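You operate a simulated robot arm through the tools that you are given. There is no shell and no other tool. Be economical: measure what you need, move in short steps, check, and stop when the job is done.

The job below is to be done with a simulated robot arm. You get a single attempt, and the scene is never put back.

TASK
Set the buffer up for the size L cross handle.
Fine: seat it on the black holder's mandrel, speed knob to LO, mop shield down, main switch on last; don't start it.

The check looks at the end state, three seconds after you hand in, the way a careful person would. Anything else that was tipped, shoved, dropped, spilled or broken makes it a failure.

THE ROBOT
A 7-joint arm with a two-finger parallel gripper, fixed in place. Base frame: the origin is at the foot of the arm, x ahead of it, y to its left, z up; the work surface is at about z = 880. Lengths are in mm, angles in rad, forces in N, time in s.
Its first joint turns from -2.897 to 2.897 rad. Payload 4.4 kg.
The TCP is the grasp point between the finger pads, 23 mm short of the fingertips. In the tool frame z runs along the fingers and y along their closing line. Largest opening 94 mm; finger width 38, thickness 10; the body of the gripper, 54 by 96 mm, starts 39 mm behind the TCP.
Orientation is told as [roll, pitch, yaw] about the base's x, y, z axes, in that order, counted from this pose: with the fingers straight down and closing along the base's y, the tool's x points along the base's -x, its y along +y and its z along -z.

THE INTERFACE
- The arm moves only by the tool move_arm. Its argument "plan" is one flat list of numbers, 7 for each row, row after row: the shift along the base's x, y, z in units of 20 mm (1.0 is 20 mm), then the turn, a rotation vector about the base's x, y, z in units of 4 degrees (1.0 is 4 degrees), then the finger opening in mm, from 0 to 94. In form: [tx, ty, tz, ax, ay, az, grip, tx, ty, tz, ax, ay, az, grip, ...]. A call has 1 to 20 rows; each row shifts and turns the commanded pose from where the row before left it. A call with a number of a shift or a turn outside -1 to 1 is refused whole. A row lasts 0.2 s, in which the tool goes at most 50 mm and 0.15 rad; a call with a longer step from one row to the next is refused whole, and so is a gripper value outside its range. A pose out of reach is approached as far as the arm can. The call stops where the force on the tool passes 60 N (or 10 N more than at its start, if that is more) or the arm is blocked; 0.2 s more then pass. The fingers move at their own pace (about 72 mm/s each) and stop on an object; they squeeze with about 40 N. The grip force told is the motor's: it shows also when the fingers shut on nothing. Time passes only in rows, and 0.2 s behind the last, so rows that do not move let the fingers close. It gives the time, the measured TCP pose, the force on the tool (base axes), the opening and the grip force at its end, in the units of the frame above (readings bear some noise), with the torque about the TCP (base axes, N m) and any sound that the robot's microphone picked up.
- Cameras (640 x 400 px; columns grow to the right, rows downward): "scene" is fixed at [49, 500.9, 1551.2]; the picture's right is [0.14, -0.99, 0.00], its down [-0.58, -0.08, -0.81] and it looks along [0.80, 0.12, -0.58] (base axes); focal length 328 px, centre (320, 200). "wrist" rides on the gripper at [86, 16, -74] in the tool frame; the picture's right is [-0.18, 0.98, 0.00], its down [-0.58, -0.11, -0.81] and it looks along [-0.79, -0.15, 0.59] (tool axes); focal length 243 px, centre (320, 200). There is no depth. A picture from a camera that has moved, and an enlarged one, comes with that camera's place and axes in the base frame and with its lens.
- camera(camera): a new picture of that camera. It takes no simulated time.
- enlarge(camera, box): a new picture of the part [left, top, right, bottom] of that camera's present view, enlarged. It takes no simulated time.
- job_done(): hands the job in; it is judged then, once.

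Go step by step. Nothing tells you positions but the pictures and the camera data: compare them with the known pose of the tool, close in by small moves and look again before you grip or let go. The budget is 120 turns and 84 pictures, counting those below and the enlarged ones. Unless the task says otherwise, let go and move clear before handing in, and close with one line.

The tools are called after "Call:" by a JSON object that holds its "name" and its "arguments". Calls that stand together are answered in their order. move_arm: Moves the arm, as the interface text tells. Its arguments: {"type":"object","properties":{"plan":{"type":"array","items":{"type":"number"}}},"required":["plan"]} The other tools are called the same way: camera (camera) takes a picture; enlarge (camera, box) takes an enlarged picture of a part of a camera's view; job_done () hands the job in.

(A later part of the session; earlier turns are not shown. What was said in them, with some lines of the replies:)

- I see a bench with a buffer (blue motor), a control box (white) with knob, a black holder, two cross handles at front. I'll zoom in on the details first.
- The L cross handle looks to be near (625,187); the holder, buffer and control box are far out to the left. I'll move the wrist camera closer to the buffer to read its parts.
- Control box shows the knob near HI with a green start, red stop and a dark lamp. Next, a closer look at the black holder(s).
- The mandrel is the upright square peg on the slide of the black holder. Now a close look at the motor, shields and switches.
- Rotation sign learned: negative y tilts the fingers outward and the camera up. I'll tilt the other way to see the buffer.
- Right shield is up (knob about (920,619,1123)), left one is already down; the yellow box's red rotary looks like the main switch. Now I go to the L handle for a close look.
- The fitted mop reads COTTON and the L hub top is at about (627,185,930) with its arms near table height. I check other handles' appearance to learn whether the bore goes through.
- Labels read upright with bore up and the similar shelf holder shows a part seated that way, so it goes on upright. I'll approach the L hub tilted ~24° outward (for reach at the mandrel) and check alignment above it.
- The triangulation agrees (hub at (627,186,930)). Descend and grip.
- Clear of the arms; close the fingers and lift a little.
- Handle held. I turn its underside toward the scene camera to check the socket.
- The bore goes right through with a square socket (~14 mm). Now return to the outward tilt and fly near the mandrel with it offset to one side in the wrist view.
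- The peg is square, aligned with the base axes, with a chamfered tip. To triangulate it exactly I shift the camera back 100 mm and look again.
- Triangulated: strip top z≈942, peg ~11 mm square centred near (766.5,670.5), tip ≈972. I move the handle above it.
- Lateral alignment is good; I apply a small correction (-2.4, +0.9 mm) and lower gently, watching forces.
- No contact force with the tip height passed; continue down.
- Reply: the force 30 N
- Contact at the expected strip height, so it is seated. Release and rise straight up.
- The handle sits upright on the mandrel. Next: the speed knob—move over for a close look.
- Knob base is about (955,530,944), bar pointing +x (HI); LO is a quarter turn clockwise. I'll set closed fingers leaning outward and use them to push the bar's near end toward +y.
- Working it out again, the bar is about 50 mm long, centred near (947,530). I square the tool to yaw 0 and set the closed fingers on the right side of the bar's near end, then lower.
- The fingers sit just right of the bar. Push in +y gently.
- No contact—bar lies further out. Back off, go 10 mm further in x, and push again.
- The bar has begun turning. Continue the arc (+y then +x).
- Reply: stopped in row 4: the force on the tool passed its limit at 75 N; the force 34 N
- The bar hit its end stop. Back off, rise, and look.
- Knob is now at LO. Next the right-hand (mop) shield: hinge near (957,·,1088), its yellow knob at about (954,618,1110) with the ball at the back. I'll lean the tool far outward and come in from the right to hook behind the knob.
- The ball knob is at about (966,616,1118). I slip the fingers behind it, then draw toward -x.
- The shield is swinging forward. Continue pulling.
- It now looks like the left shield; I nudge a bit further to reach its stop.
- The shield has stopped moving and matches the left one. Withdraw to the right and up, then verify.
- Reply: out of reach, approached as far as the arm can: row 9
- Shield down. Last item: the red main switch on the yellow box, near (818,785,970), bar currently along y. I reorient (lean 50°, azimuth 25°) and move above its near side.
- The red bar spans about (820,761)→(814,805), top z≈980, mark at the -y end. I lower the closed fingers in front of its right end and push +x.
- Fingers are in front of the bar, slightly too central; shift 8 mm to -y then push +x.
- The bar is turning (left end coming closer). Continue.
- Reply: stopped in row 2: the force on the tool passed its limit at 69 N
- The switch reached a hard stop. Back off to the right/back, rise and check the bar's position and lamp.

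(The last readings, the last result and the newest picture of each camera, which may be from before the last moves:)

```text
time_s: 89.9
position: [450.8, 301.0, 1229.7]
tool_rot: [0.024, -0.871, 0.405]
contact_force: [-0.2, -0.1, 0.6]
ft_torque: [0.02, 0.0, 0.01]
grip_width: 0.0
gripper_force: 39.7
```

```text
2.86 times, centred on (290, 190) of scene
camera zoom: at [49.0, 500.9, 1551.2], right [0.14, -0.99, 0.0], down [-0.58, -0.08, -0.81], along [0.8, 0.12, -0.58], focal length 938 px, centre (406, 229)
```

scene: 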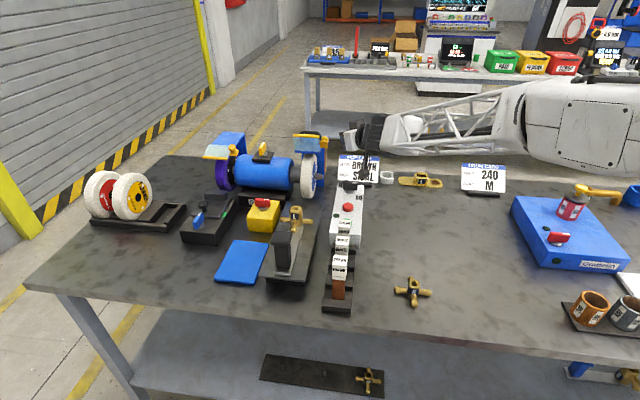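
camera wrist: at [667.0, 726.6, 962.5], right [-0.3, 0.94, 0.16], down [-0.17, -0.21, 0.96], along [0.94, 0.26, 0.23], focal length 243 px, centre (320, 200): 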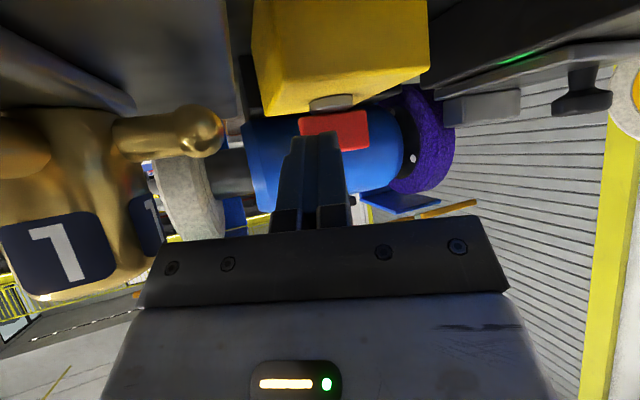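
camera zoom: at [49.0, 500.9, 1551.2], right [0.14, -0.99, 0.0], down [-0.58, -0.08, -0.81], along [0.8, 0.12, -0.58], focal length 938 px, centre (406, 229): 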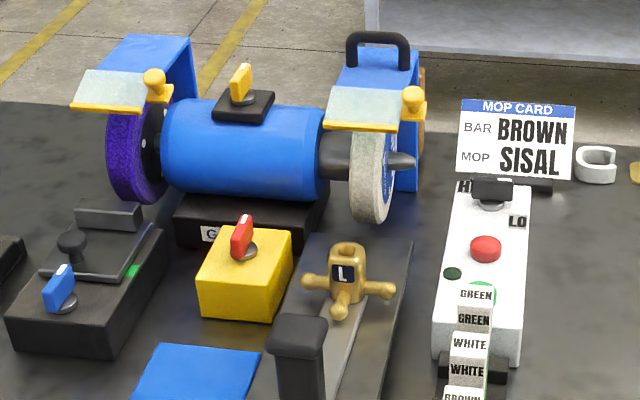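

Call:
{"name": "enlarge", "arguments": {"camera": "scene", "box": [320, 175, 380, 225]}}

Call:
{"name": "enlarge", "arguments": {"camera": "scene", "box": [235, 135, 315, 215]}}

```text
8.00 times, centred on (350, 200) of scene
camera zoom: at [49.0, 500.9, 1551.2], right [0.14, -0.99, 0.0], down [-0.58, -0.08, -0.81], along [0.8, 0.12, -0.58], focal length 2627 px, centre (80, 200)
```

zoom: 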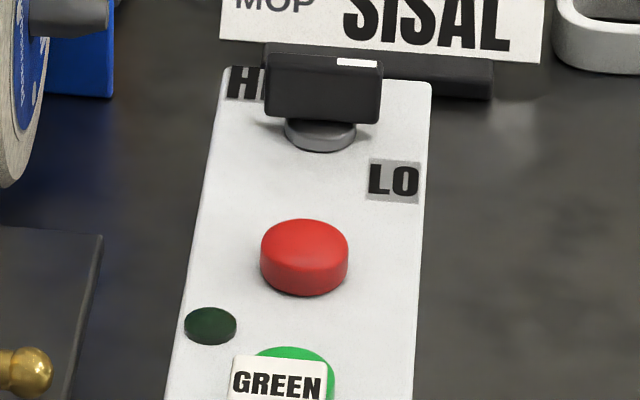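

```text
5.00 times, centred on (275, 175) of scene
camera zoom: at [49.0, 500.9, 1551.2], right [0.14, -0.99, 0.0], down [-0.58, -0.08, -0.81], along [0.8, 0.12, -0.58], focal length 1642 px, centre (545, 325)
```

zoom: 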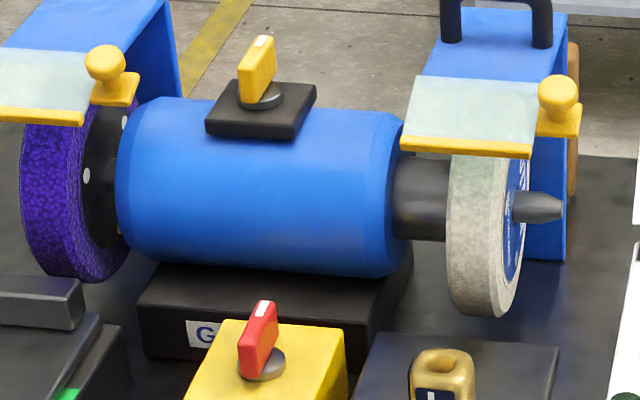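

The job looks complete in the last pictures: the L handle is seated on the black holder's mandrel, and the knob is at LO against its stop. The mop shield is down like the left one, and the red main switch was turned last, to its hard stop. The arm is clear, so I'm handing in.

Call:
{"name": "job_done", "arguments": {}}

```text
The job is handed in.
```

The size L cross handle is seated on the black holder's mandrel, the speed knob is at LO, the mop shield is down, and the main switch was turned on last without starting the buffer. The green lamp on the control box stayed dark after the switch was turned. I took the red rotary on the yellow box to be the main switch, since nothing on it is labelled.
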